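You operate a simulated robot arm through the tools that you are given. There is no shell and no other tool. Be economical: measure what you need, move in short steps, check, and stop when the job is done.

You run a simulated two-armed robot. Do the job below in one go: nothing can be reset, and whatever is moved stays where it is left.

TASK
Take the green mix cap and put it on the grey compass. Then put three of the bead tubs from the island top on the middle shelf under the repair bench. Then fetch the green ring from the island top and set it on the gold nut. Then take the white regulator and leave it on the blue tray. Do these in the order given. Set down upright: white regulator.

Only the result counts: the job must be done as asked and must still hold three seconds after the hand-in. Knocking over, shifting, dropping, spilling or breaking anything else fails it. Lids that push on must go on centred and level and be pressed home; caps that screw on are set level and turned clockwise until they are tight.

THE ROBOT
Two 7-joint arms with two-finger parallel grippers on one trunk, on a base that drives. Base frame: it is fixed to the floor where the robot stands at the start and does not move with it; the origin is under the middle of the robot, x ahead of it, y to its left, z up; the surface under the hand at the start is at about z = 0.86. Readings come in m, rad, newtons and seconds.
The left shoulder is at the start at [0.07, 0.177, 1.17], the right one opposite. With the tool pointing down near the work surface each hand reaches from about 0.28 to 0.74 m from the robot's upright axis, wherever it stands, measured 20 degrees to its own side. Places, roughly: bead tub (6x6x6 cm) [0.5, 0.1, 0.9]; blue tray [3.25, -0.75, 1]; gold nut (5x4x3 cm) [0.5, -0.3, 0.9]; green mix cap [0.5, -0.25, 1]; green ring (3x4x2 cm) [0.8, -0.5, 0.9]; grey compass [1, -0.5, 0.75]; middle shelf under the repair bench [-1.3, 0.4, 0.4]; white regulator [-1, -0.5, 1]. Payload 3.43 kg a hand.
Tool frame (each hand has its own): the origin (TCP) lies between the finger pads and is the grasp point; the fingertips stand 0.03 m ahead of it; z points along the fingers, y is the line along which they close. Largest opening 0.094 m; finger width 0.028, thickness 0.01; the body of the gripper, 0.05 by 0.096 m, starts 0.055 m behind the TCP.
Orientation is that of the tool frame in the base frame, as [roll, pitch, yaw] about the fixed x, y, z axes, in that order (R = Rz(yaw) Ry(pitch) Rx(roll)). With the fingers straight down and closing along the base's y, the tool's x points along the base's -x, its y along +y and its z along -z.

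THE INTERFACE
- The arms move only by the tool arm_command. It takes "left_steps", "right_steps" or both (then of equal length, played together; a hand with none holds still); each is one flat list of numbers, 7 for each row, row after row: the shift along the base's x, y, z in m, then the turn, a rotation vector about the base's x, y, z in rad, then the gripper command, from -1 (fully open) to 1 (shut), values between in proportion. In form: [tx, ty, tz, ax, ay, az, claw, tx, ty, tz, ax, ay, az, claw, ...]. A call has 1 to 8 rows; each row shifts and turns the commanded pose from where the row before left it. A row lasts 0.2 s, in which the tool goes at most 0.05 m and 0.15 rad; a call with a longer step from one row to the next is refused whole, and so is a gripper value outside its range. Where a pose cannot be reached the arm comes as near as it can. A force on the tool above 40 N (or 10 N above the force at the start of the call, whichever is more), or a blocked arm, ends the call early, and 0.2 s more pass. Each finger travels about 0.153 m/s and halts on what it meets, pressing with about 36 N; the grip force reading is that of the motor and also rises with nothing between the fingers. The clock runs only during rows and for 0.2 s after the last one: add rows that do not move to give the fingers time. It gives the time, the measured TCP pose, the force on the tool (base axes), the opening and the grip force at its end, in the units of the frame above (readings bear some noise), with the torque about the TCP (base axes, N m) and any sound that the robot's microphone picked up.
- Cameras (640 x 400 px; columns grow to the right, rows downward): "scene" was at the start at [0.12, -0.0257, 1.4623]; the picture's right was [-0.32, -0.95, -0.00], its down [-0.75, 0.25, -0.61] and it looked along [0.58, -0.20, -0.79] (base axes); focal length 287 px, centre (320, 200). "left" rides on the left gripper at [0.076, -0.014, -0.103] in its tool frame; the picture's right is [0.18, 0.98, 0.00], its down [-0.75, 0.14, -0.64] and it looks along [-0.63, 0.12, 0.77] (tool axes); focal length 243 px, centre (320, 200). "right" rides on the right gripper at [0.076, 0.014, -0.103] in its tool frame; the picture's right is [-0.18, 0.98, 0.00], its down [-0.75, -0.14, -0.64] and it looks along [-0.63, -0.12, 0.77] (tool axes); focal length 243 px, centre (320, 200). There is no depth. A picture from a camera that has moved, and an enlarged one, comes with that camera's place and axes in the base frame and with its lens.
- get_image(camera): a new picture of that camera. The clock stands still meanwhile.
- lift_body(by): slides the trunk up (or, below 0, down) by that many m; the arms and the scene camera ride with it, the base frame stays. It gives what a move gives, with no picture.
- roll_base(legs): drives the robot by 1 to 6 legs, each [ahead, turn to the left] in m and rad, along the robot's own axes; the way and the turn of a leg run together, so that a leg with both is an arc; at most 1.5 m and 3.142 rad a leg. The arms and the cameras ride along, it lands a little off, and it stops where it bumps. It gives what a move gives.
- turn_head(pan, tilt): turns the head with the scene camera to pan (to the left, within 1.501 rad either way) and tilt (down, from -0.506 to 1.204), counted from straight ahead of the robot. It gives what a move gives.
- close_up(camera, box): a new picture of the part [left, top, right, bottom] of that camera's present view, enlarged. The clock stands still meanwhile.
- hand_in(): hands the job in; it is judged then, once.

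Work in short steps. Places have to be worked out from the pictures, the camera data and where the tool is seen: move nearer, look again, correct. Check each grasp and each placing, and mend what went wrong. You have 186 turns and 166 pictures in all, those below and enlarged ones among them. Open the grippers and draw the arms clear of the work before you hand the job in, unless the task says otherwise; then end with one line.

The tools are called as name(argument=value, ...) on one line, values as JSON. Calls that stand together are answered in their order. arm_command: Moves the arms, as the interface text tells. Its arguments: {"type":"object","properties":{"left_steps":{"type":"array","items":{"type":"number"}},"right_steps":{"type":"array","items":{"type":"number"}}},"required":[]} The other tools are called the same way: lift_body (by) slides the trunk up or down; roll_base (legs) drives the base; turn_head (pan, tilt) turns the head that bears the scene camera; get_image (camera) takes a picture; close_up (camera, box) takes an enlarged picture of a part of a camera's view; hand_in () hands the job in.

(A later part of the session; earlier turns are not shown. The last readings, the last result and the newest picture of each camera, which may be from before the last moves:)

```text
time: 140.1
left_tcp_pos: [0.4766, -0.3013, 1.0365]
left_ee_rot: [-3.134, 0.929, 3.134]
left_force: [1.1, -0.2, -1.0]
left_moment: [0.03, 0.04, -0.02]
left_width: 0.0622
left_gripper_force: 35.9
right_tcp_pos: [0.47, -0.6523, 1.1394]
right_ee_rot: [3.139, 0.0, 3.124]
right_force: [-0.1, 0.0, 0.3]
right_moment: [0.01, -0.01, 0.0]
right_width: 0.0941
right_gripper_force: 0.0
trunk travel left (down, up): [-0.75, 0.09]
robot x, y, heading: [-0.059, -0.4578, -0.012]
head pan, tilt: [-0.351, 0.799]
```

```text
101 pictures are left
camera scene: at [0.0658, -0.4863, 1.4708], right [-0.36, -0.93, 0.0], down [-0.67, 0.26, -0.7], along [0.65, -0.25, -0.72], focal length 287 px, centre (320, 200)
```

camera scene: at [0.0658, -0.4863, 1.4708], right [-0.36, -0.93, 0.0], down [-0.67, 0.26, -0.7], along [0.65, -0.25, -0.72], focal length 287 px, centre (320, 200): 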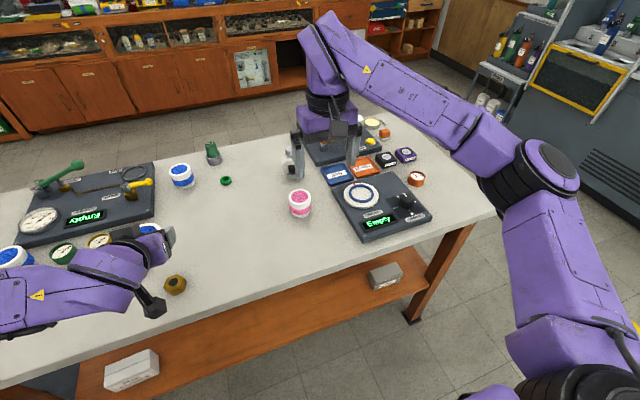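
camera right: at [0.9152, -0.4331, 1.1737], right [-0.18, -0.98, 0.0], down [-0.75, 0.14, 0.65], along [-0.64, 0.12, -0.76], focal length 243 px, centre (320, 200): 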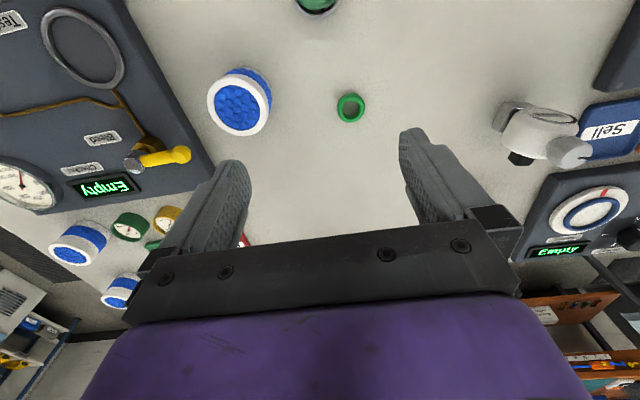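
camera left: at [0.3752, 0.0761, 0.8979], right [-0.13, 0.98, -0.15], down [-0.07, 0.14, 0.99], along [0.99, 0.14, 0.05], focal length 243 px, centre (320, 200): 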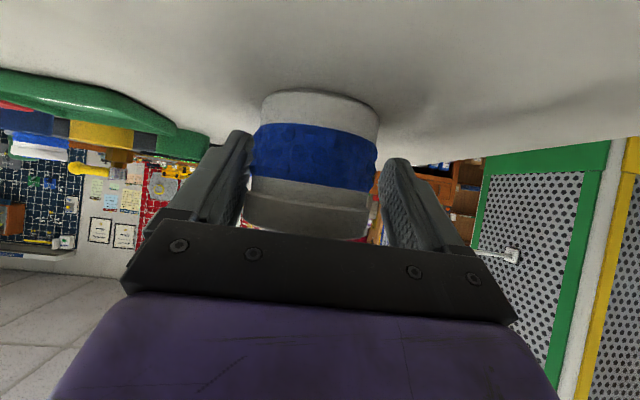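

Pink tub at (0.603,-0.631). I tilt the right hand likewise and bring it to the pre-grasp.

arm_command(right_steps=[0.0076, 0.003, -0.013, 0, -0.133, 0, -0.7, 0.0076, 0.003, -0.013, 0, -0.133, 0, -0.7, 0.0076, 0.003, -0.013, 0, -0.133, 0, -0.7, 0.0076, 0.003, -0.013, 0, -0.133, 0, -0.7, 0.0076, 0.003, -0.013, 0, -0.133, 0, -0.7, 0.0076, 0.003, -0.013, 0, -0.133, 0, -0.7, 0.0076, 0.003, -0.013, 0, -0.133, 0, -0.7, 0, 0, 0, 0, 0, 0, -0.7])

arm_command(right_steps=[0, 0, -0.045, 0, 0, 0, -0.7, 0, 0, -0.045, 0, 0, 0, -0.7, 0, 0, 0, 0, 0, 0, -0.7])

get_image(camera="right")

```text
time: 141.9
left_tcp_pos: [0.4776, -0.3016, 1.0363]
left_ee_rot: [-3.135, 0.928, 3.136]
left_force: [0.4, -1.0, -1.6]
left_moment: [0.04, -0.03, 0.03]
left_width: 0.0625
left_gripper_force: 36.2
right_tcp_pos: [0.5006, -0.5695, 1.0891]
right_ee_rot: [3.141, 0.926, 3.126]
right_force: [0.3, 0.4, 0.3]
right_moment: [-0.03, 0.01, 0.03]
right_width: 0.0799
right_gripper_force: 0.1
right hand out of reach, approached as far as the arm can: row 5, 6, 7
trunk travel left (down, up): [-0.75, 0.09]
robot x, y, heading: [-0.0603, -0.4506, -0.023]
head pan, tilt: [-0.351, 0.799]
```

```text
time: 142.7
left_tcp_pos: [0.4774, -0.3022, 1.0373]
left_ee_rot: [-3.137, 0.928, 3.135]
left_force: [-0.5, -0.6, -1.9]
left_moment: [0.01, -0.02, 0.03]
left_width: 0.0626
left_gripper_force: 35.9
right_tcp_pos: [0.473, -0.5368, 1.0256]
right_ee_rot: [3.124, 0.93, 3.117]
right_force: [0.4, 0.2, 0.1]
right_moment: [0.03, 0.02, 0.01]
right_width: 0.0798
right_gripper_force: 0.0
right hand out of reach, approached as far as the arm can: row 1, 2
trunk travel left (down, up): [-0.75, 0.09]
robot x, y, heading: [-0.0578, -0.4515, -0.017]
head pan, tilt: [-0.351, 0.799]
```

```text
100 pictures are left
camera right: at [0.3457, -0.5227, 1.0248], right [0.12, 0.98, 0.16], down [-0.07, -0.15, 0.99], along [0.99, -0.13, 0.05], focal length 243 px, centre (320, 200)
```

right: 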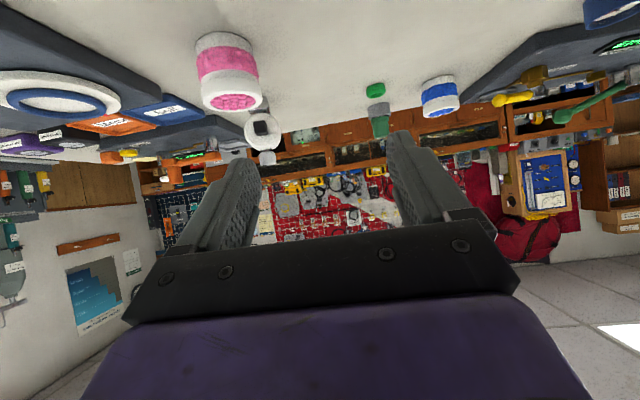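

The right arm got stuck against a joint limit. I pull it back nearer, as the left arm had been, and see whether it recovers.

arm_command(right_steps=[-0.04, 0, 0.02, 0, 0, 0, -0.7, -0.04, 0, 0.02, 0, 0, 0, -0.7, -0.03, 0, 0.02, 0, 0, 0, -0.7, 0, 0, 0, 0, 0, 0, -0.7])

```text
time: 143.7
left_tcp_pos: [0.4768, -0.2999, 1.0366]
left_ee_rot: [-3.134, 0.929, 3.135]
left_force: [-0.4, -0.1, -1.2]
left_moment: [-0.01, -0.03, 0.0]
left_width: 0.0624
left_gripper_force: 35.6
right_tcp_pos: [0.3639, -0.5388, 1.0824]
right_ee_rot: [3.115, 0.933, 3.11]
right_force: [-0.3, 0.5, -0.9]
right_moment: [0.02, 0.0, -0.02]
right_width: 0.0797
right_gripper_force: 0.0
trunk travel left (down, up): [-0.75, 0.09]
robot x, y, heading: [-0.0558, -0.4556, -0.018]
head pan, tilt: [-0.351, 0.799]
```

It's reachable here. I now move sideways to y=-0.63, then lower.

arm_command(right_steps=[0, -0.035, -0.02, 0, 0, 0, -0.7, 0, -0.035, -0.03, 0, 0, 0, -0.7, 0.01, -0.022, -0.035, 0, 0, 0, -0.7, 0.02, 0, -0.03, 0, 0, 0, -0.7, 0, 0, 0, 0, 0, 0, -0.7])

```text
time: 144.9
left_tcp_pos: [0.4759, -0.3016, 1.0371]
left_ee_rot: [-3.136, 0.928, 3.133]
left_force: [0.2, 0.5, -1.0]
left_moment: [0.0, 0.0, 0.0]
left_width: 0.0624
left_gripper_force: 36.1
right_tcp_pos: [0.3958, -0.5682, 0.9918]
right_ee_rot: [3.118, 0.929, 3.114]
right_force: [-0.5, -0.2, -0.9]
right_moment: [-0.02, 0.0, 0.04]
right_width: 0.0801
right_gripper_force: 0.1
right hand out of reach, approached as far as the arm can: row 1, 2, 3, 4
trunk travel left (down, up): [-0.75, 0.09]
robot x, y, heading: [-0.063, -0.4518, -0.018]
head pan, tilt: [-0.351, 0.799]
```

The right arm can't take this pose, so I'll carry tubs with the left hand only. I return the right hand to its upright, raised pose.

arm_command(right_steps=[0, -0.005, 0.02, 0, 0.133, 0, -1, 0, -0.005, 0.02, 0, 0.133, 0, -1, 0, -0.005, 0.02, 0, 0.133, 0, -1, 0, -0.005, 0.02, 0, 0.133, 0, -1, 0, -0.005, 0.02, 0, 0.133, 0, -1, 0, -0.005, 0.02, 0, 0.133, 0, -1, 0, -0.005, 0.02, 0, 0.133, 0, -1])

```text
time: 146.5
left_tcp_pos: [0.4776, -0.3014, 1.0376]
left_ee_rot: [-3.135, 0.93, 3.133]
left_force: [0.1, -0.4, -0.5]
left_moment: [0.02, -0.01, -0.02]
left_width: 0.0623
left_gripper_force: 35.8
right_tcp_pos: [0.3993, -0.6043, 1.1337]
right_ee_rot: [3.14, -0.003, 3.124]
right_force: [0.2, 0.4, 0.5]
right_moment: [-0.01, 0.02, -0.01]
right_width: 0.094
right_gripper_force: 0.0
right hand out of reach, approached as far as the arm can: row 6
trunk travel left (down, up): [-0.75, 0.09]
robot x, y, heading: [-0.061, -0.455, -0.023]
head pan, tilt: [-0.351, 0.799]
```

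I retract the right hand close to the body, then back off, turn round toward the bench (robot y≈-0.34).

arm_command(right_steps=[-0.04, 0, 0.01, 0, 0, 0, -1, -0.04, 0, 0.01, 0, 0, 0, -1, -0.04, 0, 0.01, 0, 0, 0, -1, -0.03, 0, 0.01, 0, 0, 0, -1])

roll_base(legs=[[-0.2, 0], [0, 1.593], [0.115, 0], [0, 1.571]])

turn_head(pan=0.25, tilt=0.65)

get_image(camera="scene")

```text
time: 147.5
left_tcp_pos: [0.4757, -0.3009, 1.037]
left_ee_rot: [-3.138, 0.931, 3.134]
left_force: [-0.8, -0.2, -1.8]
left_moment: [-0.03, 0.01, 0.0]
left_width: 0.0624
left_gripper_force: 35.6
right_tcp_pos: [0.3263, -0.6802, 1.1768]
right_ee_rot: [3.139, 0.001, 3.126]
right_force: [-0.1, 0.1, 0.1]
right_moment: [0.0, 0.01, 0.0]
right_width: 0.0939
right_gripper_force: 0.2
right hand out of reach, approached as far as the arm can: row 1, 2, 3, 4
trunk travel left (down, up): [-0.75, 0.09]
robot x, y, heading: [-0.0556, -0.4526, -0.019]
head pan, tilt: [-0.351, 0.799]
```

```text
time: 157.6
left_tcp_pos: [-0.7971, -0.4945, 1.0364]
left_ee_rot: [-3.137, 0.93, 0.0]
left_force: [0.6, -0.8, -0.2]
left_moment: [0.04, 0.0, 0.01]
left_width: 0.0621
left_gripper_force: 36.0
right_tcp_pos: [-0.6486, -0.1155, 1.1765]
right_ee_rot: [3.14, 0.0, -0.009]
right_force: [-0.3, 0.3, 1.1]
right_moment: [0.01, 0.04, -0.03]
right_width: 0.0937
right_gripper_force: 0.1
trunk travel left (down, up): [-0.75, 0.09]
robot x, y, heading: [-0.2621, -0.3385, 3.134]
head pan, tilt: [-0.351, 0.799]
```

```text
time: 158.6
left_tcp_pos: [-0.7945, -0.4938, 1.0362]
left_ee_rot: [-3.135, 0.928, -0.003]
left_force: [-0.4, 0.9, -1.8]
left_moment: [0.01, -0.03, -0.01]
left_width: 0.0625
left_gripper_force: 36.3
right_tcp_pos: [-0.648, -0.1147, 1.1771]
right_ee_rot: [3.141, 0.0, -0.009]
right_force: [0.3, -0.4, 0.3]
right_moment: [-0.02, -0.02, -0.01]
right_width: 0.0939
right_gripper_force: 0.0
trunk travel left (down, up): [-0.75, 0.09]
robot x, y, heading: [-0.2612, -0.3387, 3.127]
head pan, tilt: [0.25, 0.649]
```

```text
99 pictures are left
camera scene: at [-0.3962, -0.3582, 1.4835], right [-0.23, 0.97, 0.0], down [0.59, 0.14, -0.8], along [-0.77, -0.19, -0.6], focal length 287 px, centre (320, 200)
```

scene: 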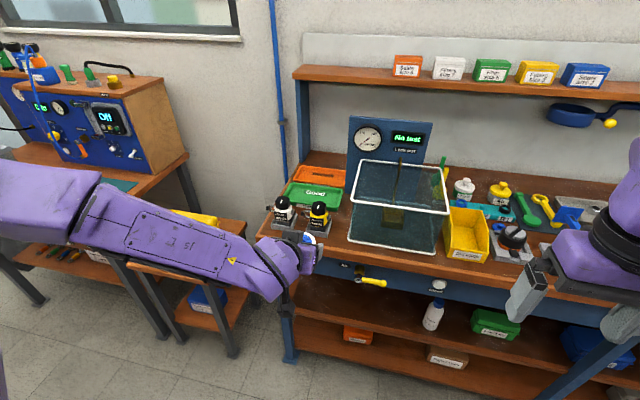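

I zoom on the shelf area under the bench and on the regulators.

close_up(camera="scene", box=[260, 170, 560, 390])

```text
1.82 times, centred on (410, 280) of scene
camera zoom: at [-0.3962, -0.3582, 1.4835], right [-0.23, 0.97, 0.0], down [0.59, 0.14, -0.8], along [-0.77, -0.19, -0.6], focal length 522 px, centre (156, 54)
```

zoom: 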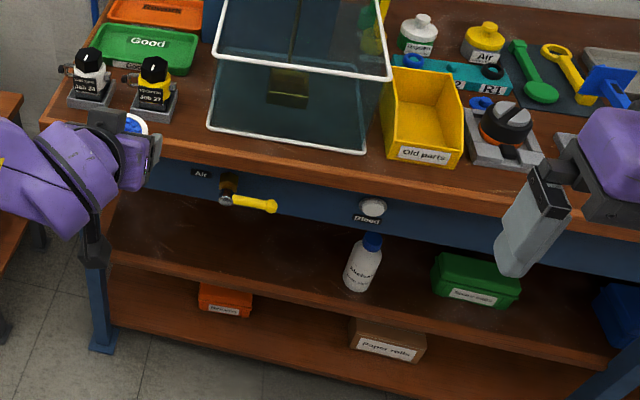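

The white regulator is the left one ("Job 24"), and the middle shelf's left part (y≈-0.6…-0.15) is empty; its front edge is near z≈0.44. I lower the trunk 0.5 m.

lift_body(by=-0.5)

turn_head(pan=0.2, tilt=0.5)

get_image(camera="scene")

```text
refused: -0.5 is not a number from -0.4 to 0.4
```

```text
time: 159.2
left_tcp_pos: [-0.7952, -0.4936, 1.0364]
left_ee_rot: [-3.134, 0.928, -0.002]
left_force: [-1.0, 0.2, -0.8]
left_moment: [-0.01, 0.0, 0.03]
left_width: 0.0622
left_gripper_force: 36.0
right_tcp_pos: [-0.6479, -0.1147, 1.1756]
right_ee_rot: [3.14, -0.001, -0.008]
right_force: [-1.2, -0.1, 0.6]
right_moment: [-0.01, -0.04, 0.0]
right_width: 0.0939
right_gripper_force: 0.0
trunk travel left (down, up): [-0.75, 0.09]
robot x, y, heading: [-0.2605, -0.3372, 3.129]
head pan, tilt: [0.201, 0.499]
```

```text
97 pictures are left
camera scene: at [-0.4012, -0.3551, 1.4968], right [-0.19, 0.98, 0.0], down [0.47, 0.09, -0.88], along [-0.86, -0.16, -0.48], focal length 287 px, centre (320, 200)
```

scene: 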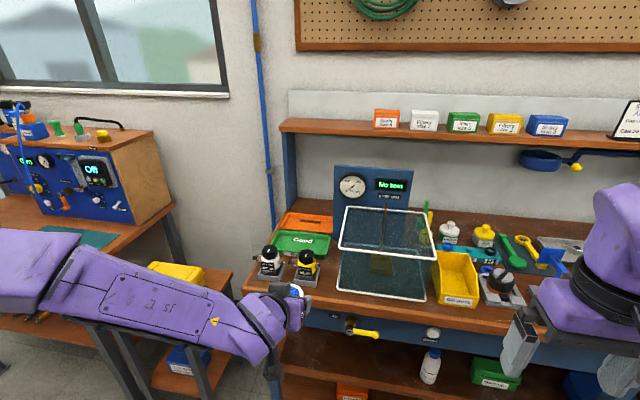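

The lift is limited to 0.4 m per call; I lower 0.4 then 0.08.

lift_body(by=-0.4)

lift_body(by=-0.08)

get_image(camera="scene")

```text
time: 163.1
left_tcp_pos: [-0.7946, -0.4953, 0.6366]
left_ee_rot: [-3.134, 0.931, -0.004]
left_force: [0.6, -0.8, -0.9]
left_moment: [-0.01, -0.01, 0.0]
left_width: 0.0625
left_gripper_force: 35.7
right_tcp_pos: [-0.6473, -0.1145, 0.7767]
right_ee_rot: [3.14, 0.002, -0.007]
right_force: [-1.2, -0.1, -0.1]
right_moment: [0.01, 0.01, 0.02]
right_width: 0.0941
right_gripper_force: 0.0
trunk travel left (down, up): [-0.35, 0.49]
robot x, y, heading: [-0.2548, -0.3385, 3.128]
head pan, tilt: [0.201, 0.499]
```

```text
time: 164.2
left_tcp_pos: [-0.796, -0.4944, 0.5573]
left_ee_rot: [-3.137, 0.929, -0.001]
left_force: [-0.2, -0.7, -0.6]
left_moment: [0.02, 0.0, 0.02]
left_width: 0.0625
left_gripper_force: 36.0
right_tcp_pos: [-0.6471, -0.1148, 0.6963]
right_ee_rot: [3.14, 0.002, -0.008]
right_force: [0.0, -0.6, 0.3]
right_moment: [0.03, -0.05, 0.02]
right_width: 0.0937
right_gripper_force: 0.1
trunk travel left (down, up): [-0.27, 0.57]
robot x, y, heading: [-0.2607, -0.3359, 3.131]
head pan, tilt: [0.201, 0.499]
```

```text
96 pictures are left
camera scene: at [-0.4009, -0.3551, 1.0169], right [-0.19, 0.98, 0.0], down [0.47, 0.09, -0.88], along [-0.86, -0.16, -0.48], focal length 287 px, centre (320, 200)
```

scene: 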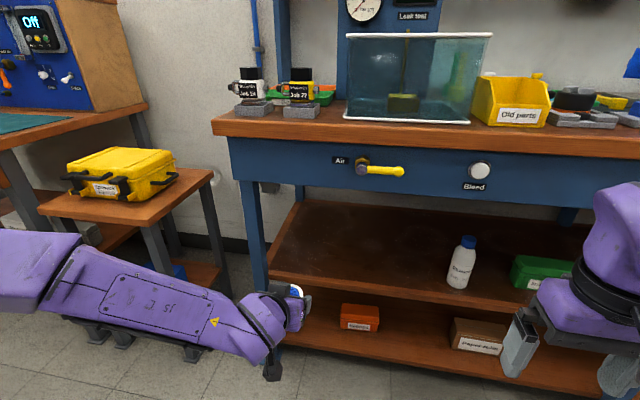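

Triangulating gives the middle shelf at z≈0.44, front edge x≈-1.0, clear height to ≈0.72. I drive forward 0.2 m, then will extend the arm.

lift_body(by=-0.03)

roll_base(legs=[[0.19, 0]])

get_image(camera="left")

get_image(camera="scene")

```text
time: 165.0
left_tcp_pos: [-0.7951, -0.4937, 0.5275]
left_ee_rot: [-3.135, 0.93, -0.002]
left_force: [-1.7, -0.3, -1.1]
left_moment: [-0.01, -0.01, 0.03]
left_width: 0.0623
left_gripper_force: 35.6
right_tcp_pos: [-0.6468, -0.1159, 0.6668]
right_ee_rot: [3.141, 0.001, -0.008]
right_force: [0.0, -0.1, -0.4]
right_moment: [-0.02, 0.0, -0.01]
right_width: 0.0939
right_gripper_force: 0.0
trunk travel left (down, up): [-0.24, 0.6]
robot x, y, heading: [-0.2583, -0.3406, 3.125]
head pan, tilt: [0.201, 0.499]
```

```text
time: 166.5
left_tcp_pos: [-0.9806, -0.4909, 0.526]
left_ee_rot: [-3.138, 0.928, -0.003]
left_force: [-0.5, -0.9, -1.2]
left_moment: [0.01, -0.03, -0.03]
left_width: 0.0625
left_gripper_force: 35.9
right_tcp_pos: [-0.8321, -0.1129, 0.6665]
right_ee_rot: [3.141, 0.0, -0.009]
right_force: [-0.7, -0.9, 0.2]
right_moment: [-0.02, -0.01, 0.02]
right_width: 0.0941
right_gripper_force: 0.0
trunk travel left (down, up): [-0.24, 0.6]
robot x, y, heading: [-0.4457, -0.3335, 3.13]
head pan, tilt: [0.201, 0.499]
```

```text
95 pictures are left
camera left: at [-0.8537, -0.4779, 0.5267], right [0.1, -0.98, -0.15], down [0.06, -0.15, 0.99], along [-0.99, -0.11, 0.05], focal length 243 px, centre (320, 200)
```

left: 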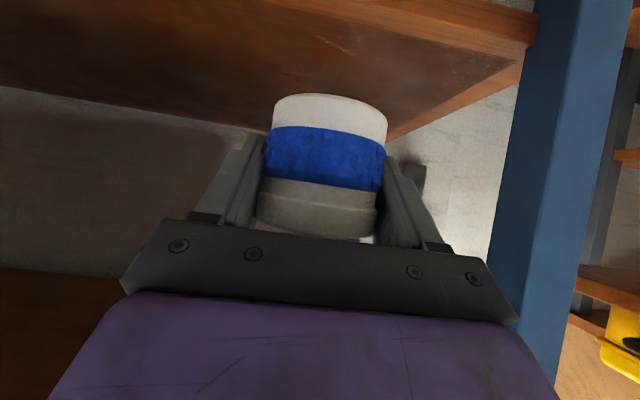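

```text
94 pictures are left
camera scene: at [-0.5867, -0.3525, 0.9868], right [-0.19, 0.98, 0.0], down [0.47, 0.09, -0.88], along [-0.86, -0.16, -0.48], focal length 287 px, centre (320, 200)
```

scene: 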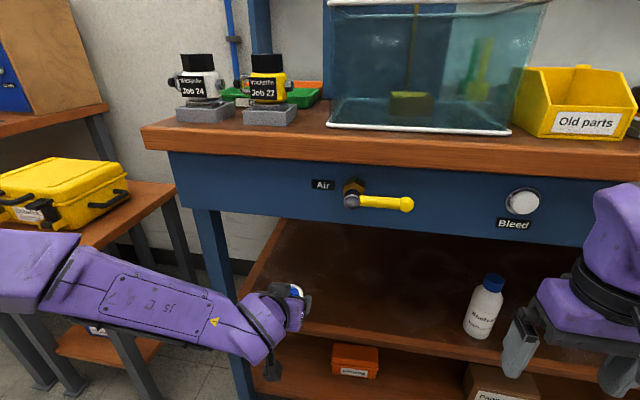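

All clear. I extend the left arm 0.10 m into the shelf and begin lowering.

arm_command(left_steps=[-0.035, 0, 0, 0, 0, 0, 1, -0.035, 0, 0, 0, 0, 0, 1, -0.03, 0, 0, 0, 0, 0, 1, 0, 0, -0.015, 0, 0, 0, 1, 0, 0, -0.012, 0, 0, 0, 1, 0, 0, 0, 0, 0, 0, 1])

get_image(camera="left")

```text
time: 167.9
left_tcp_pos: [-1.0813, -0.4917, 0.4995]
left_ee_rot: [-3.135, 0.928, -0.002]
left_force: [-0.3, 0.7, -1.7]
left_moment: [0.01, 0.0, -0.01]
left_width: 0.0623
left_gripper_force: 36.0
right_tcp_pos: [-0.8324, -0.1126, 0.6649]
right_ee_rot: [3.14, 0.001, -0.01]
right_force: [-0.3, -0.4, 0.9]
right_moment: [-0.01, 0.02, 0.0]
right_width: 0.0939
right_gripper_force: 0.0
trunk travel left (down, up): [-0.24, 0.6]
robot x, y, heading: [-0.4456, -0.3355, 3.129]
head pan, tilt: [0.201, 0.499]
```

```text
93 pictures are left
camera left: at [-0.9546, -0.4785, 0.4996], right [0.1, -0.98, -0.15], down [0.06, -0.14, 0.99], along [-0.99, -0.11, 0.05], focal length 243 px, centre (320, 200)
```

left: 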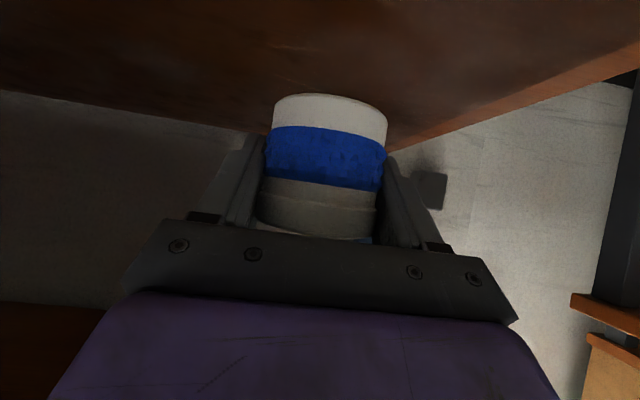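

Position is fine (shelf edge 6 cm beyond the tub). I lower until contact.

arm_command(left_steps=[0, 0, -0.008, 0, 0, 0, 1, 0, 0, -0.006, 0, 0, 0, 1, 0, 0, -0.004, 0, 0, 0, 1, 0, 0, -0.003, 0, 0, 0, 1])

```text
time: 168.9
left_tcp_pos: [-1.0811, -0.4922, 0.4788]
left_ee_rot: [-3.136, 0.928, -0.003]
left_force: [0.4, -0.5, -1.2]
left_moment: [-0.01, -0.04, 0.0]
left_width: 0.062
left_gripper_force: 36.0
right_tcp_pos: [-0.8338, -0.1129, 0.6653]
right_ee_rot: [3.14, 0.001, -0.011]
right_force: [0.7, 0.1, 0.0]
right_moment: [-0.03, 0.01, 0.0]
right_width: 0.094
right_gripper_force: 0.1
trunk travel left (down, up): [-0.24, 0.6]
robot x, y, heading: [-0.4477, -0.3342, 3.124]
head pan, tilt: [0.201, 0.499]
```

No contact yet; continuing down in small steps.

arm_command(left_steps=[0, 0, -0.004, 0, 0, 0, 1, 0, 0, -0.004, 0, 0, 0, 1, 0, 0, -0.003, 0, 0, 0, 1, 0, 0, -0.003, 0, 0, 0, 1])

get_image(camera="left")

```text
time: 169.9
left_tcp_pos: [-1.0814, -0.4903, 0.4648]
left_ee_rot: [-3.134, 0.931, -0.002]
left_force: [-0.4, 0.8, 0.1]
left_moment: [0.01, 0.01, -0.03]
left_width: 0.062
left_gripper_force: 36.6
right_tcp_pos: [-0.8327, -0.112, 0.667]
right_ee_rot: [3.14, 0.0, -0.011]
right_force: [0.0, -1.0, -1.1]
right_moment: [0.0, 0.02, -0.03]
right_width: 0.094
right_gripper_force: 0.1
trunk travel left (down, up): [-0.24, 0.6]
robot x, y, heading: [-0.4445, -0.3341, 3.13]
head pan, tilt: [0.201, 0.499]
```

```text
92 pictures are left
camera left: at [-0.9542, -0.4776, 0.465], right [0.1, -0.98, -0.15], down [0.06, -0.15, 0.99], along [-0.99, -0.11, 0.05], focal length 243 px, centre (320, 200)
```

left: 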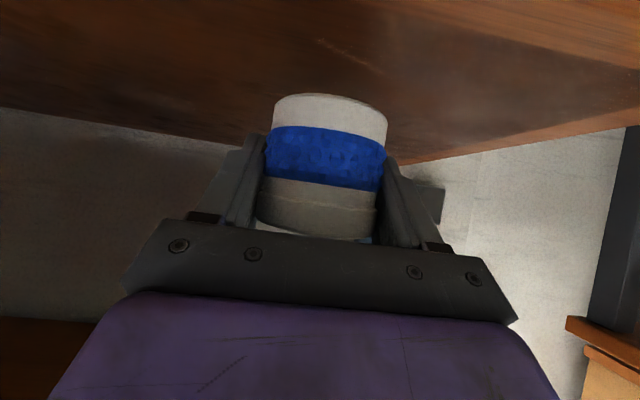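

Force is just starting to change; continuing in 2–3 mm steps.

arm_command(left_steps=[0, 0, -0.003, 0, 0, 0, 1, 0, 0, -0.003, 0, 0, 0, 1, 0, 0, -0.003, 0, 0, 0, 1, 0, 0, -0.003, 0, 0, 0, 1])

```text
time: 170.9
left_tcp_pos: [-1.0801, -0.4908, 0.4525]
left_ee_rot: [-3.137, 0.928, -0.002]
left_force: [0.1, 0.1, -0.9]
left_moment: [0.0, 0.01, 0.02]
left_width: 0.0622
left_gripper_force: 36.2
right_tcp_pos: [-0.8321, -0.1128, 0.6664]
right_ee_rot: [3.139, -0.001, -0.01]
right_force: [0.5, 1.3, 0.2]
right_moment: [-0.04, 0.0, 0.0]
right_width: 0.0939
right_gripper_force: 0.1
trunk travel left (down, up): [-0.24, 0.6]
robot x, y, heading: [-0.4456, -0.3342, 3.131]
head pan, tilt: [0.201, 0.499]
```

Still free; continuing down (shelf likely at 0.40).

arm_command(left_steps=[0, 0, -0.004, 0, 0, 0, 1, 0, 0, -0.004, 0, 0, 0, 1, 0, 0, -0.003, 0, 0, 0, 1, 0, 0, -0.002, 0, 0, 0, 1, 0, 0, -0.002, 0, 0, 0, 1, 0, 0, -0.002, 0, 0, 0, 1])

get_image(camera="left")

```text
time: 172.3
left_tcp_pos: [-1.0827, -0.4908, 0.4387]
left_ee_rot: [-3.136, 0.935, -0.004]
left_force: [2.3, -0.9, 8.0]
left_moment: [-0.19, -0.18, 0.0]
left_width: 0.0622
left_gripper_force: 35.3
right_tcp_pos: [-0.832, -0.1119, 0.666]
right_ee_rot: [3.139, 0.001, -0.012]
right_force: [0.9, 1.0, -0.2]
right_moment: [-0.04, 0.0, 0.01]
right_width: 0.0942
right_gripper_force: 0.1
trunk travel left (down, up): [-0.24, 0.6]
robot x, y, heading: [-0.4457, -0.3331, 3.133]
head pan, tilt: [0.201, 0.499]
```

```text
91 pictures are left
camera left: at [-0.9543, -0.4778, 0.438], right [0.1, -0.98, -0.15], down [0.07, -0.14, 0.99], along [-0.99, -0.11, 0.05], focal length 243 px, centre (320, 200)
```

left: 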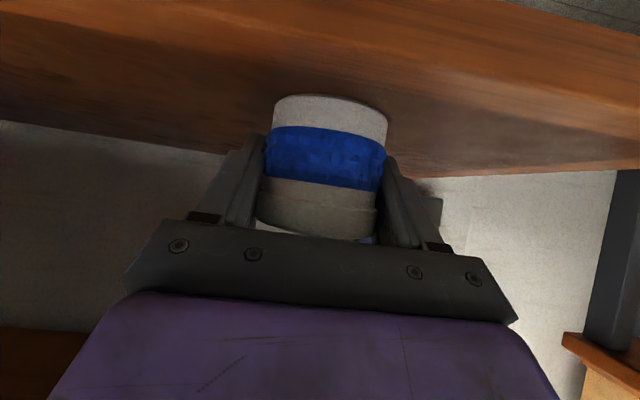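

Contact (8 N) at shelf height 0.40. I open and withdraw along the finger direction.

arm_command(left_steps=[0, 0, 0.001, 0, 0, 0, 0, 0, 0, 0, 0, 0, 0, -0.7, 0, 0, 0, 0, 0, 0, -0.7, 0.032, 0, 0.022, 0, 0, 0, -0.7, 0.032, 0, 0.022, 0, 0, 0, -0.7, 0.035, 0, 0.02, 0, 0, 0, -0.7, 0.04, 0, 0.01, 0, 0, 0, -0.7])

get_image(camera="left")

```text
time: 173.9
left_tcp_pos: [-0.9401, -0.4918, 0.5121]
left_ee_rot: [-3.136, 0.929, -0.002]
left_force: [0.5, 0.7, 0.6]
left_moment: [0.01, 0.01, 0.02]
left_width: 0.08
left_gripper_force: 0.1
right_tcp_pos: [-0.8327, -0.1122, 0.6663]
right_ee_rot: [3.141, 0.002, -0.01]
right_force: [-0.7, 0.8, 0.3]
right_moment: [-0.01, -0.03, 0.0]
right_width: 0.0943
right_gripper_force: 0.0
trunk travel left (down, up): [-0.24, 0.6]
robot x, y, heading: [-0.4465, -0.3345, 3.127]
head pan, tilt: [0.201, 0.499]
```

```text
90 pictures are left
camera left: at [-0.8135, -0.4782, 0.5126], right [0.1, -0.98, -0.15], down [0.06, -0.14, 0.99], along [-0.99, -0.11, 0.05], focal length 243 px, centre (320, 200)
```

left: 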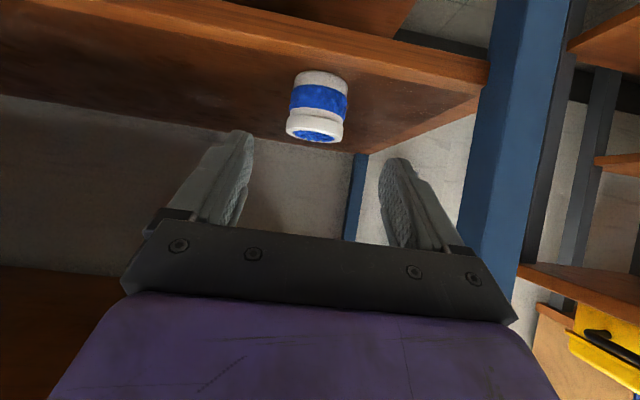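

Tub 1 stands on the shelf. I back out, raise the trunk again, and drive to y≈-0.79 facing the island for the pink tub.

roll_base(legs=[[-0.2, 0]])

lift_body(by=0.4)

lift_body(by=0.11)

roll_base(legs=[[0, 1.58], [0.46, 0], [0, 1.571], [0.22, 0]])

turn_head(pan=0.1, tilt=0.8)

get_image(camera="scene")

```text
time: 175.5
left_tcp_pos: [-0.741, -0.4939, 0.5117]
left_ee_rot: [-3.136, 0.931, -0.003]
left_force: [-0.7, -0.1, -0.4]
left_moment: [0.0, 0.03, 0.0]
left_width: 0.0798
left_gripper_force: 0.1
right_tcp_pos: [-0.6332, -0.1148, 0.6658]
right_ee_rot: [3.14, 0.001, -0.013]
right_force: [0.4, 0.2, -0.7]
right_moment: [-0.02, -0.03, 0.01]
right_width: 0.0938
right_gripper_force: 0.0
trunk travel left (down, up): [-0.24, 0.6]
robot x, y, heading: [-0.2453, -0.3379, 3.127]
head pan, tilt: [0.201, 0.499]
```

```text
time: 179.3
left_tcp_pos: [-0.7413, -0.4939, 0.9115]
left_ee_rot: [-3.136, 0.93, -0.002]
left_force: [-0.3, 0.0, -0.3]
left_moment: [0.03, -0.03, 0.02]
left_width: 0.0799
left_gripper_force: 0.0
right_tcp_pos: [-0.633, -0.1146, 1.066]
right_ee_rot: [3.14, 0.0, -0.013]
right_force: [-0.6, -0.4, -0.6]
right_moment: [-0.01, 0.01, -0.03]
right_width: 0.094
right_gripper_force: 0.2
trunk travel left (down, up): [-0.64, 0.2]
robot x, y, heading: [-0.2439, -0.3375, 3.127]
head pan, tilt: [0.201, 0.499]
```

```text
time: 180.8
left_tcp_pos: [-0.7413, -0.4948, 1.0219]
left_ee_rot: [-3.136, 0.93, -0.003]
left_force: [0.6, -0.1, -0.3]
left_moment: [0.04, -0.01, 0.01]
left_width: 0.08
left_gripper_force: 0.1
right_tcp_pos: [-0.6329, -0.1144, 1.1767]
right_ee_rot: [3.14, -0.001, -0.013]
right_force: [-0.3, 0.0, -1.1]
right_moment: [-0.03, 0.0, -0.01]
right_width: 0.0941
right_gripper_force: 0.0
trunk travel left (down, up): [-0.75, 0.09]
robot x, y, heading: [-0.2481, -0.3386, 3.128]
head pan, tilt: [0.201, 0.499]
```

```text
time: 192.5
left_tcp_pos: [0.4632, -0.6453, 1.0225]
left_ee_rot: [-3.136, 0.931, 3.133]
left_force: [-0.4, 0.0, 0.7]
left_moment: [0.02, 0.0, 0.02]
left_width: 0.08
left_gripper_force: 0.1
right_tcp_pos: [0.3528, -1.0231, 1.177]
right_ee_rot: [3.14, 0.001, 3.123]
right_force: [0.5, 0.2, 0.3]
right_moment: [-0.03, 0.05, 0.02]
right_width: 0.0939
right_gripper_force: 0.0
trunk travel left (down, up): [-0.75, 0.09]
robot x, y, heading: [-0.0339, -0.7964, -0.02]
head pan, tilt: [0.201, 0.499]
```

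```text
time: 193.3
left_tcp_pos: [0.4633, -0.6449, 1.0223]
left_ee_rot: [-3.137, 0.929, 3.131]
left_force: [-0.1, -0.6, -0.3]
left_moment: [-0.01, -0.01, 0.01]
left_width: 0.0798
left_gripper_force: 0.0
right_tcp_pos: [0.3534, -1.0237, 1.1773]
right_ee_rot: [3.14, 0.0, 3.123]
right_force: [-0.1, 0.8, 0.2]
right_moment: [0.0, -0.03, -0.04]
right_width: 0.0941
right_gripper_force: 0.0
trunk travel left (down, up): [-0.75, 0.09]
robot x, y, heading: [-0.0328, -0.7978, -0.021]
head pan, tilt: [0.099, 0.799]
```

```text
89 pictures are left
camera scene: at [0.0966, -0.7949, 1.4709], right [0.08, -1.0, 0.0], down [-0.71, -0.06, -0.7], along [0.7, 0.05, -0.72], focal length 287 px, centre (320, 200)
```

scene: 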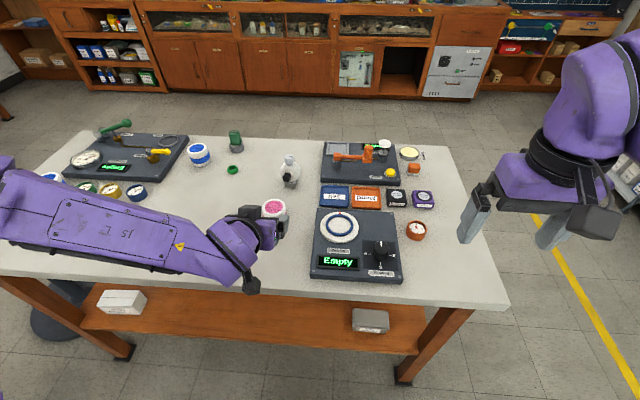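

Pink tub at about (0.607,-0.630). I move to the pre-grasp and check.

arm_command(left_steps=[0.022, 0.005, -0.022, 0, 0, 0, -0.7, 0.022, 0.005, -0.022, 0, 0, 0, -0.7, 0.02, 0.005, -0.022, 0, 0, 0, -0.7, 0, 0, 0, 0, 0, 0, -0.7])

get_image(camera="left")

```text
time: 194.3
left_tcp_pos: [0.5291, -0.6318, 0.9553]
left_ee_rot: [-3.136, 0.93, 3.13]
left_force: [-0.4, -0.2, 0.0]
left_moment: [0.0, 0.0, -0.01]
left_width: 0.0797
left_gripper_force: 0.1
right_tcp_pos: [0.3525, -1.0249, 1.1768]
right_ee_rot: [3.14, 0.001, 3.122]
right_force: [-0.4, -0.6, -0.2]
right_moment: [0.03, 0.01, 0.01]
right_width: 0.094
right_gripper_force: 0.1
trunk travel left (down, up): [-0.75, 0.09]
robot x, y, heading: [-0.0329, -0.7974, -0.018]
head pan, tilt: [0.099, 0.799]
```

```text
88 pictures are left
camera left: at [0.4, -0.6439, 0.9557], right [-0.09, 0.98, -0.15], down [-0.06, 0.15, 0.99], along [0.99, 0.1, 0.05], focal length 243 px, centre (320, 200)
```

left: 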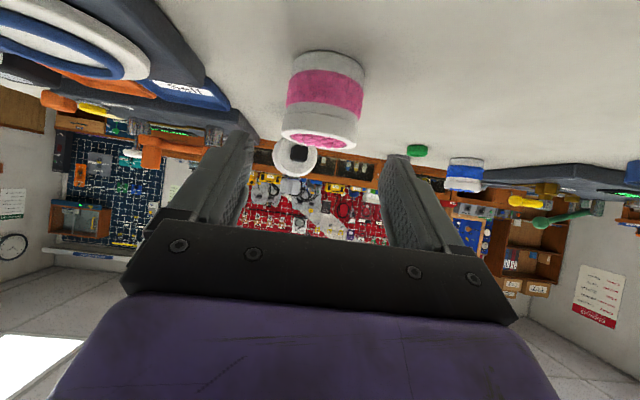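

Well aligned. Advance, close, and lift.

arm_command(left_steps=[0.028, 0.001, -0.021, 0, 0, 0, -0.7, 0.028, 0.001, -0.021, 0, 0, 0, -0.7, 0.024, 0.001, -0.016, 0, 0, 0, -0.7, 0, 0, 0, 0, 0, 0, -0.7, 0, 0, 0, 0, 0, 0, 0.3, 0, 0, 0, 0, 0, 0, 1, 0, 0, 0, 0, 0, 0, 1])

get_image(camera="left")

```text
time: 195.9
left_tcp_pos: [0.6076, -0.6282, 0.8973]
left_ee_rot: [-3.134, 0.929, 3.131]
left_force: [-0.1, 0.3, 0.4]
left_moment: [0.0, -0.01, -0.02]
left_width: 0.063
left_gripper_force: 36.1
right_tcp_pos: [0.352, -1.0246, 1.1759]
right_ee_rot: [3.141, 0.0, 3.122]
right_force: [0.1, -0.5, 0.6]
right_moment: [0.0, -0.01, -0.01]
right_width: 0.0938
right_gripper_force: 0.0
trunk travel left (down, up): [-0.75, 0.09]
robot x, y, heading: [-0.0349, -0.7953, -0.02]
head pan, tilt: [0.099, 0.799]
```

```text
87 pictures are left
camera left: at [0.4797, -0.6406, 0.8984], right [-0.09, 0.98, -0.15], down [-0.06, 0.15, 0.99], along [0.99, 0.1, 0.05], focal length 243 px, centre (320, 200)
```

left: 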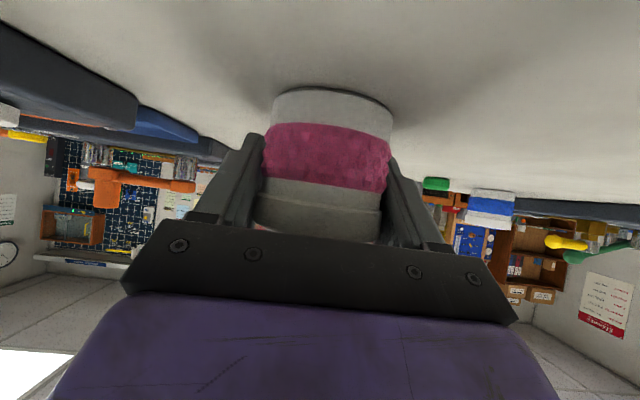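

Gripped. I lift and pull in to the same carrying pose as before, then drive to the bench at y≈-0.22.

arm_command(left_steps=[0, 0, 0.03, 0, 0, 0, 1, 0, 0, 0.045, 0, 0, 0, 1, 0, 0, 0.045, 0, 0, 0, 1, -0.035, 0, 0.02, 0, 0, 0, 1, -0.04, 0, 0, 0, 0, 0, 1, -0.03, -0.003, 0, 0, 0, 0, 1])

roll_base(legs=[[-0.2, 0], [0, 1.591], [0.58, 0], [0, 1.571]])

lift_body(by=-0.4)

lift_body(by=-0.11)

get_image(camera="scene")

```text
time: 197.3
left_tcp_pos: [0.5039, -0.6301, 1.0365]
left_ee_rot: [-3.136, 0.931, 3.132]
left_force: [-0.2, 0.2, -0.4]
left_moment: [0.02, -0.05, -0.01]
left_width: 0.0629
left_gripper_force: 35.8
right_tcp_pos: [0.3523, -1.025, 1.1762]
right_ee_rot: [3.139, 0.003, 3.122]
right_force: [-0.4, 0.1, -0.2]
right_moment: [0.01, 0.01, 0.01]
right_width: 0.0942
right_gripper_force: 0.1
trunk travel left (down, up): [-0.75, 0.09]
robot x, y, heading: [-0.0355, -0.798, -0.023]
head pan, tilt: [0.099, 0.799]
```

```text
time: 209.5
left_tcp_pos: [-0.771, -0.4239, 1.0359]
left_ee_rot: [-3.137, 0.929, 0.046]
left_force: [-0.1, -0.5, -0.7]
left_moment: [-0.02, 0.01, -0.01]
left_width: 0.0631
left_gripper_force: 35.5
right_tcp_pos: [-0.6427, -0.0225, 1.1768]
right_ee_rot: [3.14, 0.0, 0.036]
right_force: [0.6, 1.1, 0.5]
right_moment: [-0.01, -0.02, 0.0]
right_width: 0.0936
right_gripper_force: 0.0
trunk travel left (down, up): [-0.75, 0.09]
robot x, y, heading: [-0.2468, -0.2255, -3.103]
head pan, tilt: [0.099, 0.799]
```

```text
time: 213.3
left_tcp_pos: [-0.7712, -0.4255, 0.6353]
left_ee_rot: [-3.136, 0.929, 0.045]
left_force: [0.1, -0.3, -1.1]
left_moment: [-0.01, 0.01, 0.01]
left_width: 0.0633
left_gripper_force: 35.7
right_tcp_pos: [-0.6428, -0.0225, 0.7764]
right_ee_rot: [3.141, 0.003, 0.036]
right_force: [0.3, 0.1, 0.7]
right_moment: [0.0, 0.01, -0.01]
right_width: 0.0938
right_gripper_force: 0.1
trunk travel left (down, up): [-0.35, 0.49]
robot x, y, heading: [-0.2459, -0.224, -3.105]
head pan, tilt: [0.099, 0.799]
```

```text
time: 214.8
left_tcp_pos: [-0.7722, -0.425, 0.5263]
left_ee_rot: [-3.135, 0.932, 0.047]
left_force: [-0.5, -1.2, -1.9]
left_moment: [0.0, -0.03, 0.0]
left_width: 0.063
left_gripper_force: 36.4
right_tcp_pos: [-0.6416, -0.0237, 0.6671]
right_ee_rot: [3.138, 0.002, 0.036]
right_force: [0.3, 0.0, -0.8]
right_moment: [-0.01, 0.02, 0.01]
right_width: 0.094
right_gripper_force: 0.2
trunk travel left (down, up): [-0.24, 0.6]
robot x, y, heading: [-0.2433, -0.225, -3.108]
head pan, tilt: [0.099, 0.799]
```

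```text
86 pictures are left
camera scene: at [-0.3761, -0.2405, 0.961], right [-0.13, 0.99, 0.0], down [0.71, 0.1, -0.7], along [-0.69, -0.09, -0.72], focal length 287 px, centre (320, 200)
```

scene: 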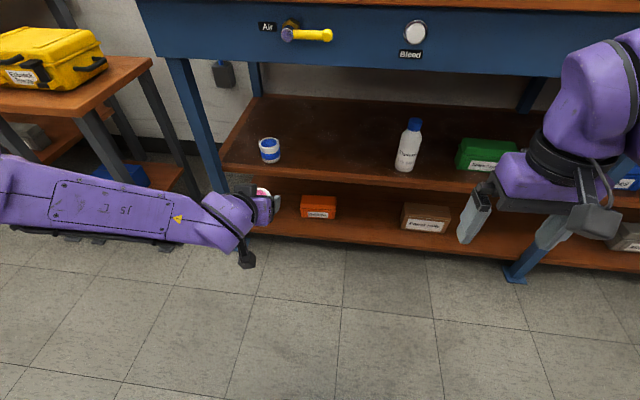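

I correct the heading and drive in, then shift the tub to y≈-0.375.

roll_base(legs=[[0, -0.035], [0.2, 0]])

get_image(camera="left")

```text
time: 216.7
left_tcp_pos: [-0.9833, -0.4034, 0.5253]
left_ee_rot: [-3.137, 0.928, 0.007]
left_force: [-0.1, -0.2, -1.0]
left_moment: [-0.01, 0.04, 0.0]
left_width: 0.0629
left_gripper_force: 36.1
right_tcp_pos: [-0.8373, -0.008, 0.6648]
right_ee_rot: [3.142, 0.001, -0.002]
right_force: [-0.1, 0.2, -0.4]
right_moment: [-0.03, 0.01, -0.02]
right_width: 0.094
right_gripper_force: 0.0
trunk travel left (down, up): [-0.24, 0.6]
robot x, y, heading: [-0.4465, -0.2244, 3.143]
head pan, tilt: [0.099, 0.799]
```

```text
85 pictures are left
camera left: at [-0.8556, -0.3893, 0.526], right [0.11, -0.98, -0.15], down [0.06, -0.14, 0.99], along [-0.99, -0.12, 0.05], focal length 243 px, centre (320, 200)
```

left: 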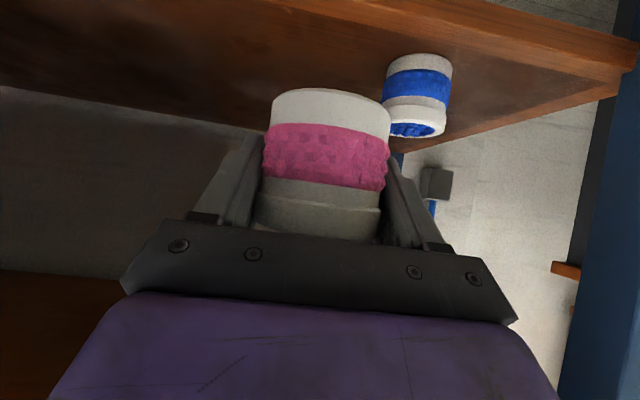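

I extend in, shift +3 cm in y and lower to just above the shelf.

arm_command(left_steps=[-0.02, 0.03, 0, 0, 0, 0, 1, -0.04, 0, 0, 0, 0, 0, 1, -0.038, 0, 0, 0, 0, 0, 1, 0, 0, -0.03, 0, 0, 0, 1, 0, 0, -0.03, 0, 0, 0, 1, 0, 0, -0.02, 0, 0, 0, 1, 0, 0, -0.004, 0, 0, 0, 1, 0, 0, -0.003, 0, 0, 0, 1])

get_image(camera="left")

```text
time: 218.5
left_tcp_pos: [-1.081, -0.3742, 0.439]
left_ee_rot: [-3.137, 0.93, 0.004]
left_force: [-0.5, -0.5, -0.5]
left_moment: [0.01, -0.01, -0.02]
left_width: 0.0633
left_gripper_force: 35.8
right_tcp_pos: [-0.8373, -0.0076, 0.6659]
right_ee_rot: [3.138, 0.002, -0.002]
right_force: [-0.1, 0.1, 0.0]
right_moment: [0.03, 0.02, 0.0]
right_width: 0.094
right_gripper_force: 0.1
trunk travel left (down, up): [-0.24, 0.6]
robot x, y, heading: [-0.4442, -0.2262, 3.134]
head pan, tilt: [0.099, 0.799]
```

```text
84 pictures are left
camera left: at [-0.9543, -0.3594, 0.4389], right [0.11, -0.98, -0.15], down [0.06, -0.14, 0.99], along [-0.99, -0.12, 0.05], focal length 243 px, centre (320, 200)
```

left: 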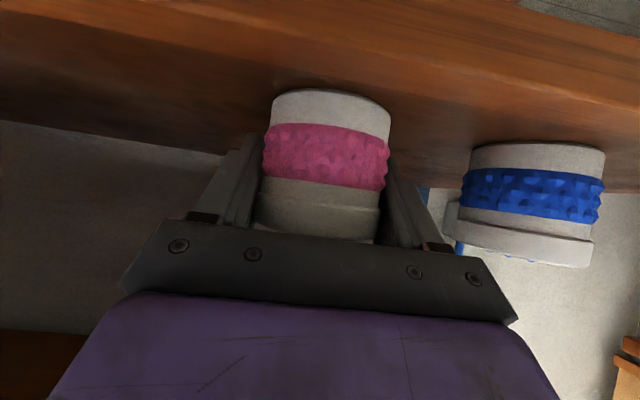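

Just above contact; lower 3 mm, release, and withdraw.

arm_command(left_steps=[0, 0, -0.002, 0, 0, 0, 1, 0, 0, -0.001, 0, 0, 0, 1, 0, 0, 0, 0, 0, 0, -0.2, 0, 0, 0, 0, 0, 0, -0.65, 0, 0, 0, 0, 0, 0, -0.65, 0.036, 0, 0.025, 0, 0, 0, -0.65, 0.036, 0, 0.025, 0, 0, 0, -0.65, 0.04, 0, 0.02, 0, 0, 0, -0.65])

get_image(camera="left")

```text
time: 220.3
left_tcp_pos: [-0.9668, -0.3739, 0.504]
left_ee_rot: [-3.138, 0.928, 0.004]
left_force: [-0.2, 0.6, 0.1]
left_moment: [0.03, -0.01, -0.02]
left_width: 0.0777
left_gripper_force: 0.2
right_tcp_pos: [-0.8369, -0.0067, 0.666]
right_ee_rot: [3.14, 0.002, -0.002]
right_force: [-0.2, 0.5, -0.1]
right_moment: [0.0, 0.0, 0.0]
right_width: 0.0941
right_gripper_force: 0.1
trunk travel left (down, up): [-0.24, 0.6]
robot x, y, heading: [-0.4449, -0.2265, 3.139]
head pan, tilt: [0.099, 0.799]
```

```text
83 pictures are left
camera left: at [-0.8403, -0.3592, 0.5052], right [0.11, -0.98, -0.15], down [0.06, -0.14, 0.99], along [-0.99, -0.12, 0.05], focal length 243 px, centre (320, 200)
```

left: 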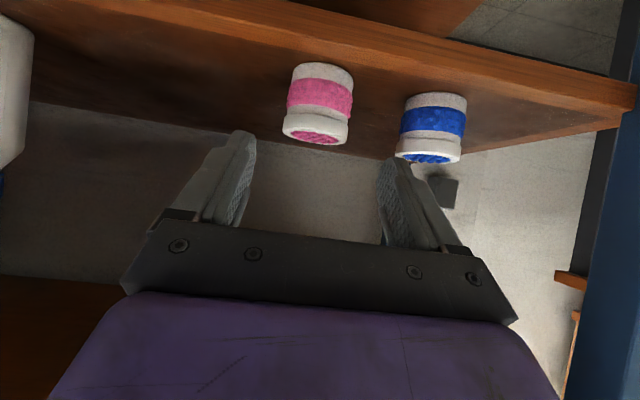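

Two tubs are on the shelf. I back out, raise the trunk, and return the left hand to an upright retracted pose, since the third tub will be taken with the right hand.

roll_base(legs=[[-0.2, 0]])

lift_body(by=0.4)

lift_body(by=0.11)

arm_command(left_steps=[0.02, 0, 0.018, 0, -0.133, 0, -1, 0.02, 0, 0.018, 0, -0.133, 0, -1, 0.02, 0, 0.018, 0, -0.133, 0, -1, 0.02, 0, 0.018, 0, -0.133, 0, -1, 0.02, 0, 0.018, 0, -0.133, 0, -1, 0.02, 0, 0.018, 0, -0.133, 0, -1, 0.02, 0, 0.018, 0, -0.133, 0, -1, 0, 0, 0, 0, 0, 0, -1])

```text
time: 221.9
left_tcp_pos: [-0.7683, -0.3745, 0.5052]
left_ee_rot: [-3.137, 0.93, 0.006]
left_force: [0.0, -0.1, 0.0]
left_moment: [-0.01, 0.02, 0.0]
left_width: 0.0775
left_gripper_force: 0.0
right_tcp_pos: [-0.6364, -0.0073, 0.6664]
right_ee_rot: [3.141, 0.001, -0.002]
right_force: [0.3, 0.5, -0.5]
right_moment: [-0.01, 0.02, -0.03]
right_width: 0.0941
right_gripper_force: 0.0
trunk travel left (down, up): [-0.24, 0.6]
robot x, y, heading: [-0.2481, -0.2256, 3.142]
head pan, tilt: [0.099, 0.799]
```

```text
time: 225.8
left_tcp_pos: [-0.7672, -0.3747, 0.904]
left_ee_rot: [-3.137, 0.928, 0.005]
left_force: [0.1, -0.2, 0.6]
left_moment: [-0.02, 0.03, 0.01]
left_width: 0.0776
left_gripper_force: 0.0
right_tcp_pos: [-0.6377, -0.0064, 1.0658]
right_ee_rot: [3.14, 0.001, -0.001]
right_force: [0.0, 0.1, -0.4]
right_moment: [-0.03, 0.01, -0.04]
right_width: 0.094
right_gripper_force: 0.0
trunk travel left (down, up): [-0.64, 0.2]
robot x, y, heading: [-0.2496, -0.2284, 3.141]
head pan, tilt: [0.099, 0.799]
```

```text
time: 227.2
left_tcp_pos: [-0.7675, -0.3747, 1.014]
left_ee_rot: [-3.136, 0.928, 0.005]
left_force: [0.0, -0.5, 0.1]
left_moment: [0.01, -0.02, -0.02]
left_width: 0.0777
left_gripper_force: 0.0
right_tcp_pos: [-0.6372, -0.0075, 1.1748]
right_ee_rot: [3.141, 0.0, -0.002]
right_force: [-0.4, 0.2, 1.5]
right_moment: [0.02, -0.01, 0.01]
right_width: 0.094
right_gripper_force: 0.1
trunk travel left (down, up): [-0.75, 0.09]
robot x, y, heading: [-0.2467, -0.2257, 3.139]
head pan, tilt: [0.099, 0.799]
```

```text
time: 229.0
left_tcp_pos: [-0.6287, -0.3745, 1.1439]
left_ee_rot: [-3.141, -0.002, 0.002]
left_force: [0.3, -1.0, -0.5]
left_moment: [0.0, -0.03, 0.01]
left_width: 0.0939
left_gripper_force: 0.1
right_tcp_pos: [-0.6382, -0.0077, 1.1765]
right_ee_rot: [3.14, 0.0, -0.003]
right_force: [-0.2, 1.1, -0.1]
right_moment: [0.02, 0.0, 0.02]
right_width: 0.0943
right_gripper_force: 0.1
trunk travel left (down, up): [-0.75, 0.09]
robot x, y, heading: [-0.2482, -0.229, 3.138]
head pan, tilt: [0.099, 0.799]
```

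Left hand is upright and tucked. I drive to about (-0.03, 0.1) facing the island.

roll_base(legs=[[0, -1.567], [0.31, 0], [0, -1.571], [0.24, 0]])

turn_head(pan=-0.1, tilt=0.8)

get_image(camera="scene")

```text
time: 240.0
left_tcp_pos: [0.3477, 0.2727, 1.1423]
left_ee_rot: [-3.14, 0.0, -3.074]
left_force: [0.0, -0.1, 0.7]
left_moment: [-0.04, -0.01, 0.0]
left_width: 0.0938
left_gripper_force: 0.0
right_tcp_pos: [0.3787, -0.0921, 1.1767]
right_ee_rot: [3.14, 0.002, -3.079]
right_force: [-0.3, 0.2, 0.2]
right_moment: [-0.01, 0.03, -0.04]
right_width: 0.0938
right_gripper_force: 0.2
trunk travel left (down, up): [-0.75, 0.09]
robot x, y, heading: [-0.0236, 0.1011, 0.059]
head pan, tilt: [0.099, 0.799]
```

```text
time: 240.7
left_tcp_pos: [0.3481, 0.2719, 1.1423]
left_ee_rot: [-3.141, -0.003, -3.075]
left_force: [0.1, 0.7, -0.6]
left_moment: [0.01, 0.05, 0.01]
left_width: 0.094
left_gripper_force: 0.1
right_tcp_pos: [0.3826, -0.0925, 1.1752]
right_ee_rot: [3.139, -0.001, -3.078]
right_force: [0.4, -0.1, -0.1]
right_moment: [0.02, -0.02, 0.01]
right_width: 0.0939
right_gripper_force: 0.1
trunk travel left (down, up): [-0.75, 0.09]
robot x, y, heading: [-0.0213, 0.0999, 0.056]
head pan, tilt: [-0.099, 0.799]
```

```text
82 pictures are left
camera scene: at [0.1081, 0.0987, 1.4708], right [-0.04, -1.0, 0.0], down [-0.72, 0.03, -0.7], along [0.7, -0.03, -0.72], focal length 287 px, centre (320, 200)
```

scene: 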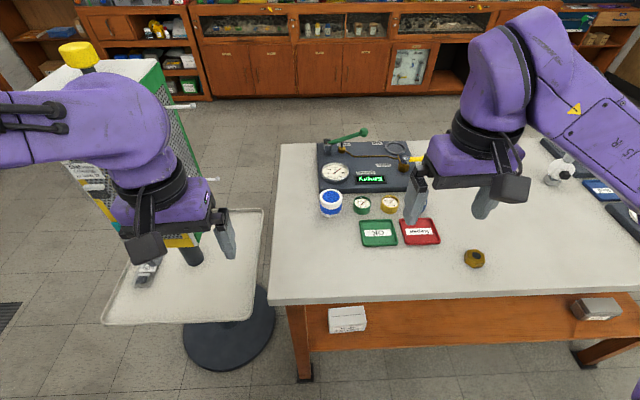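

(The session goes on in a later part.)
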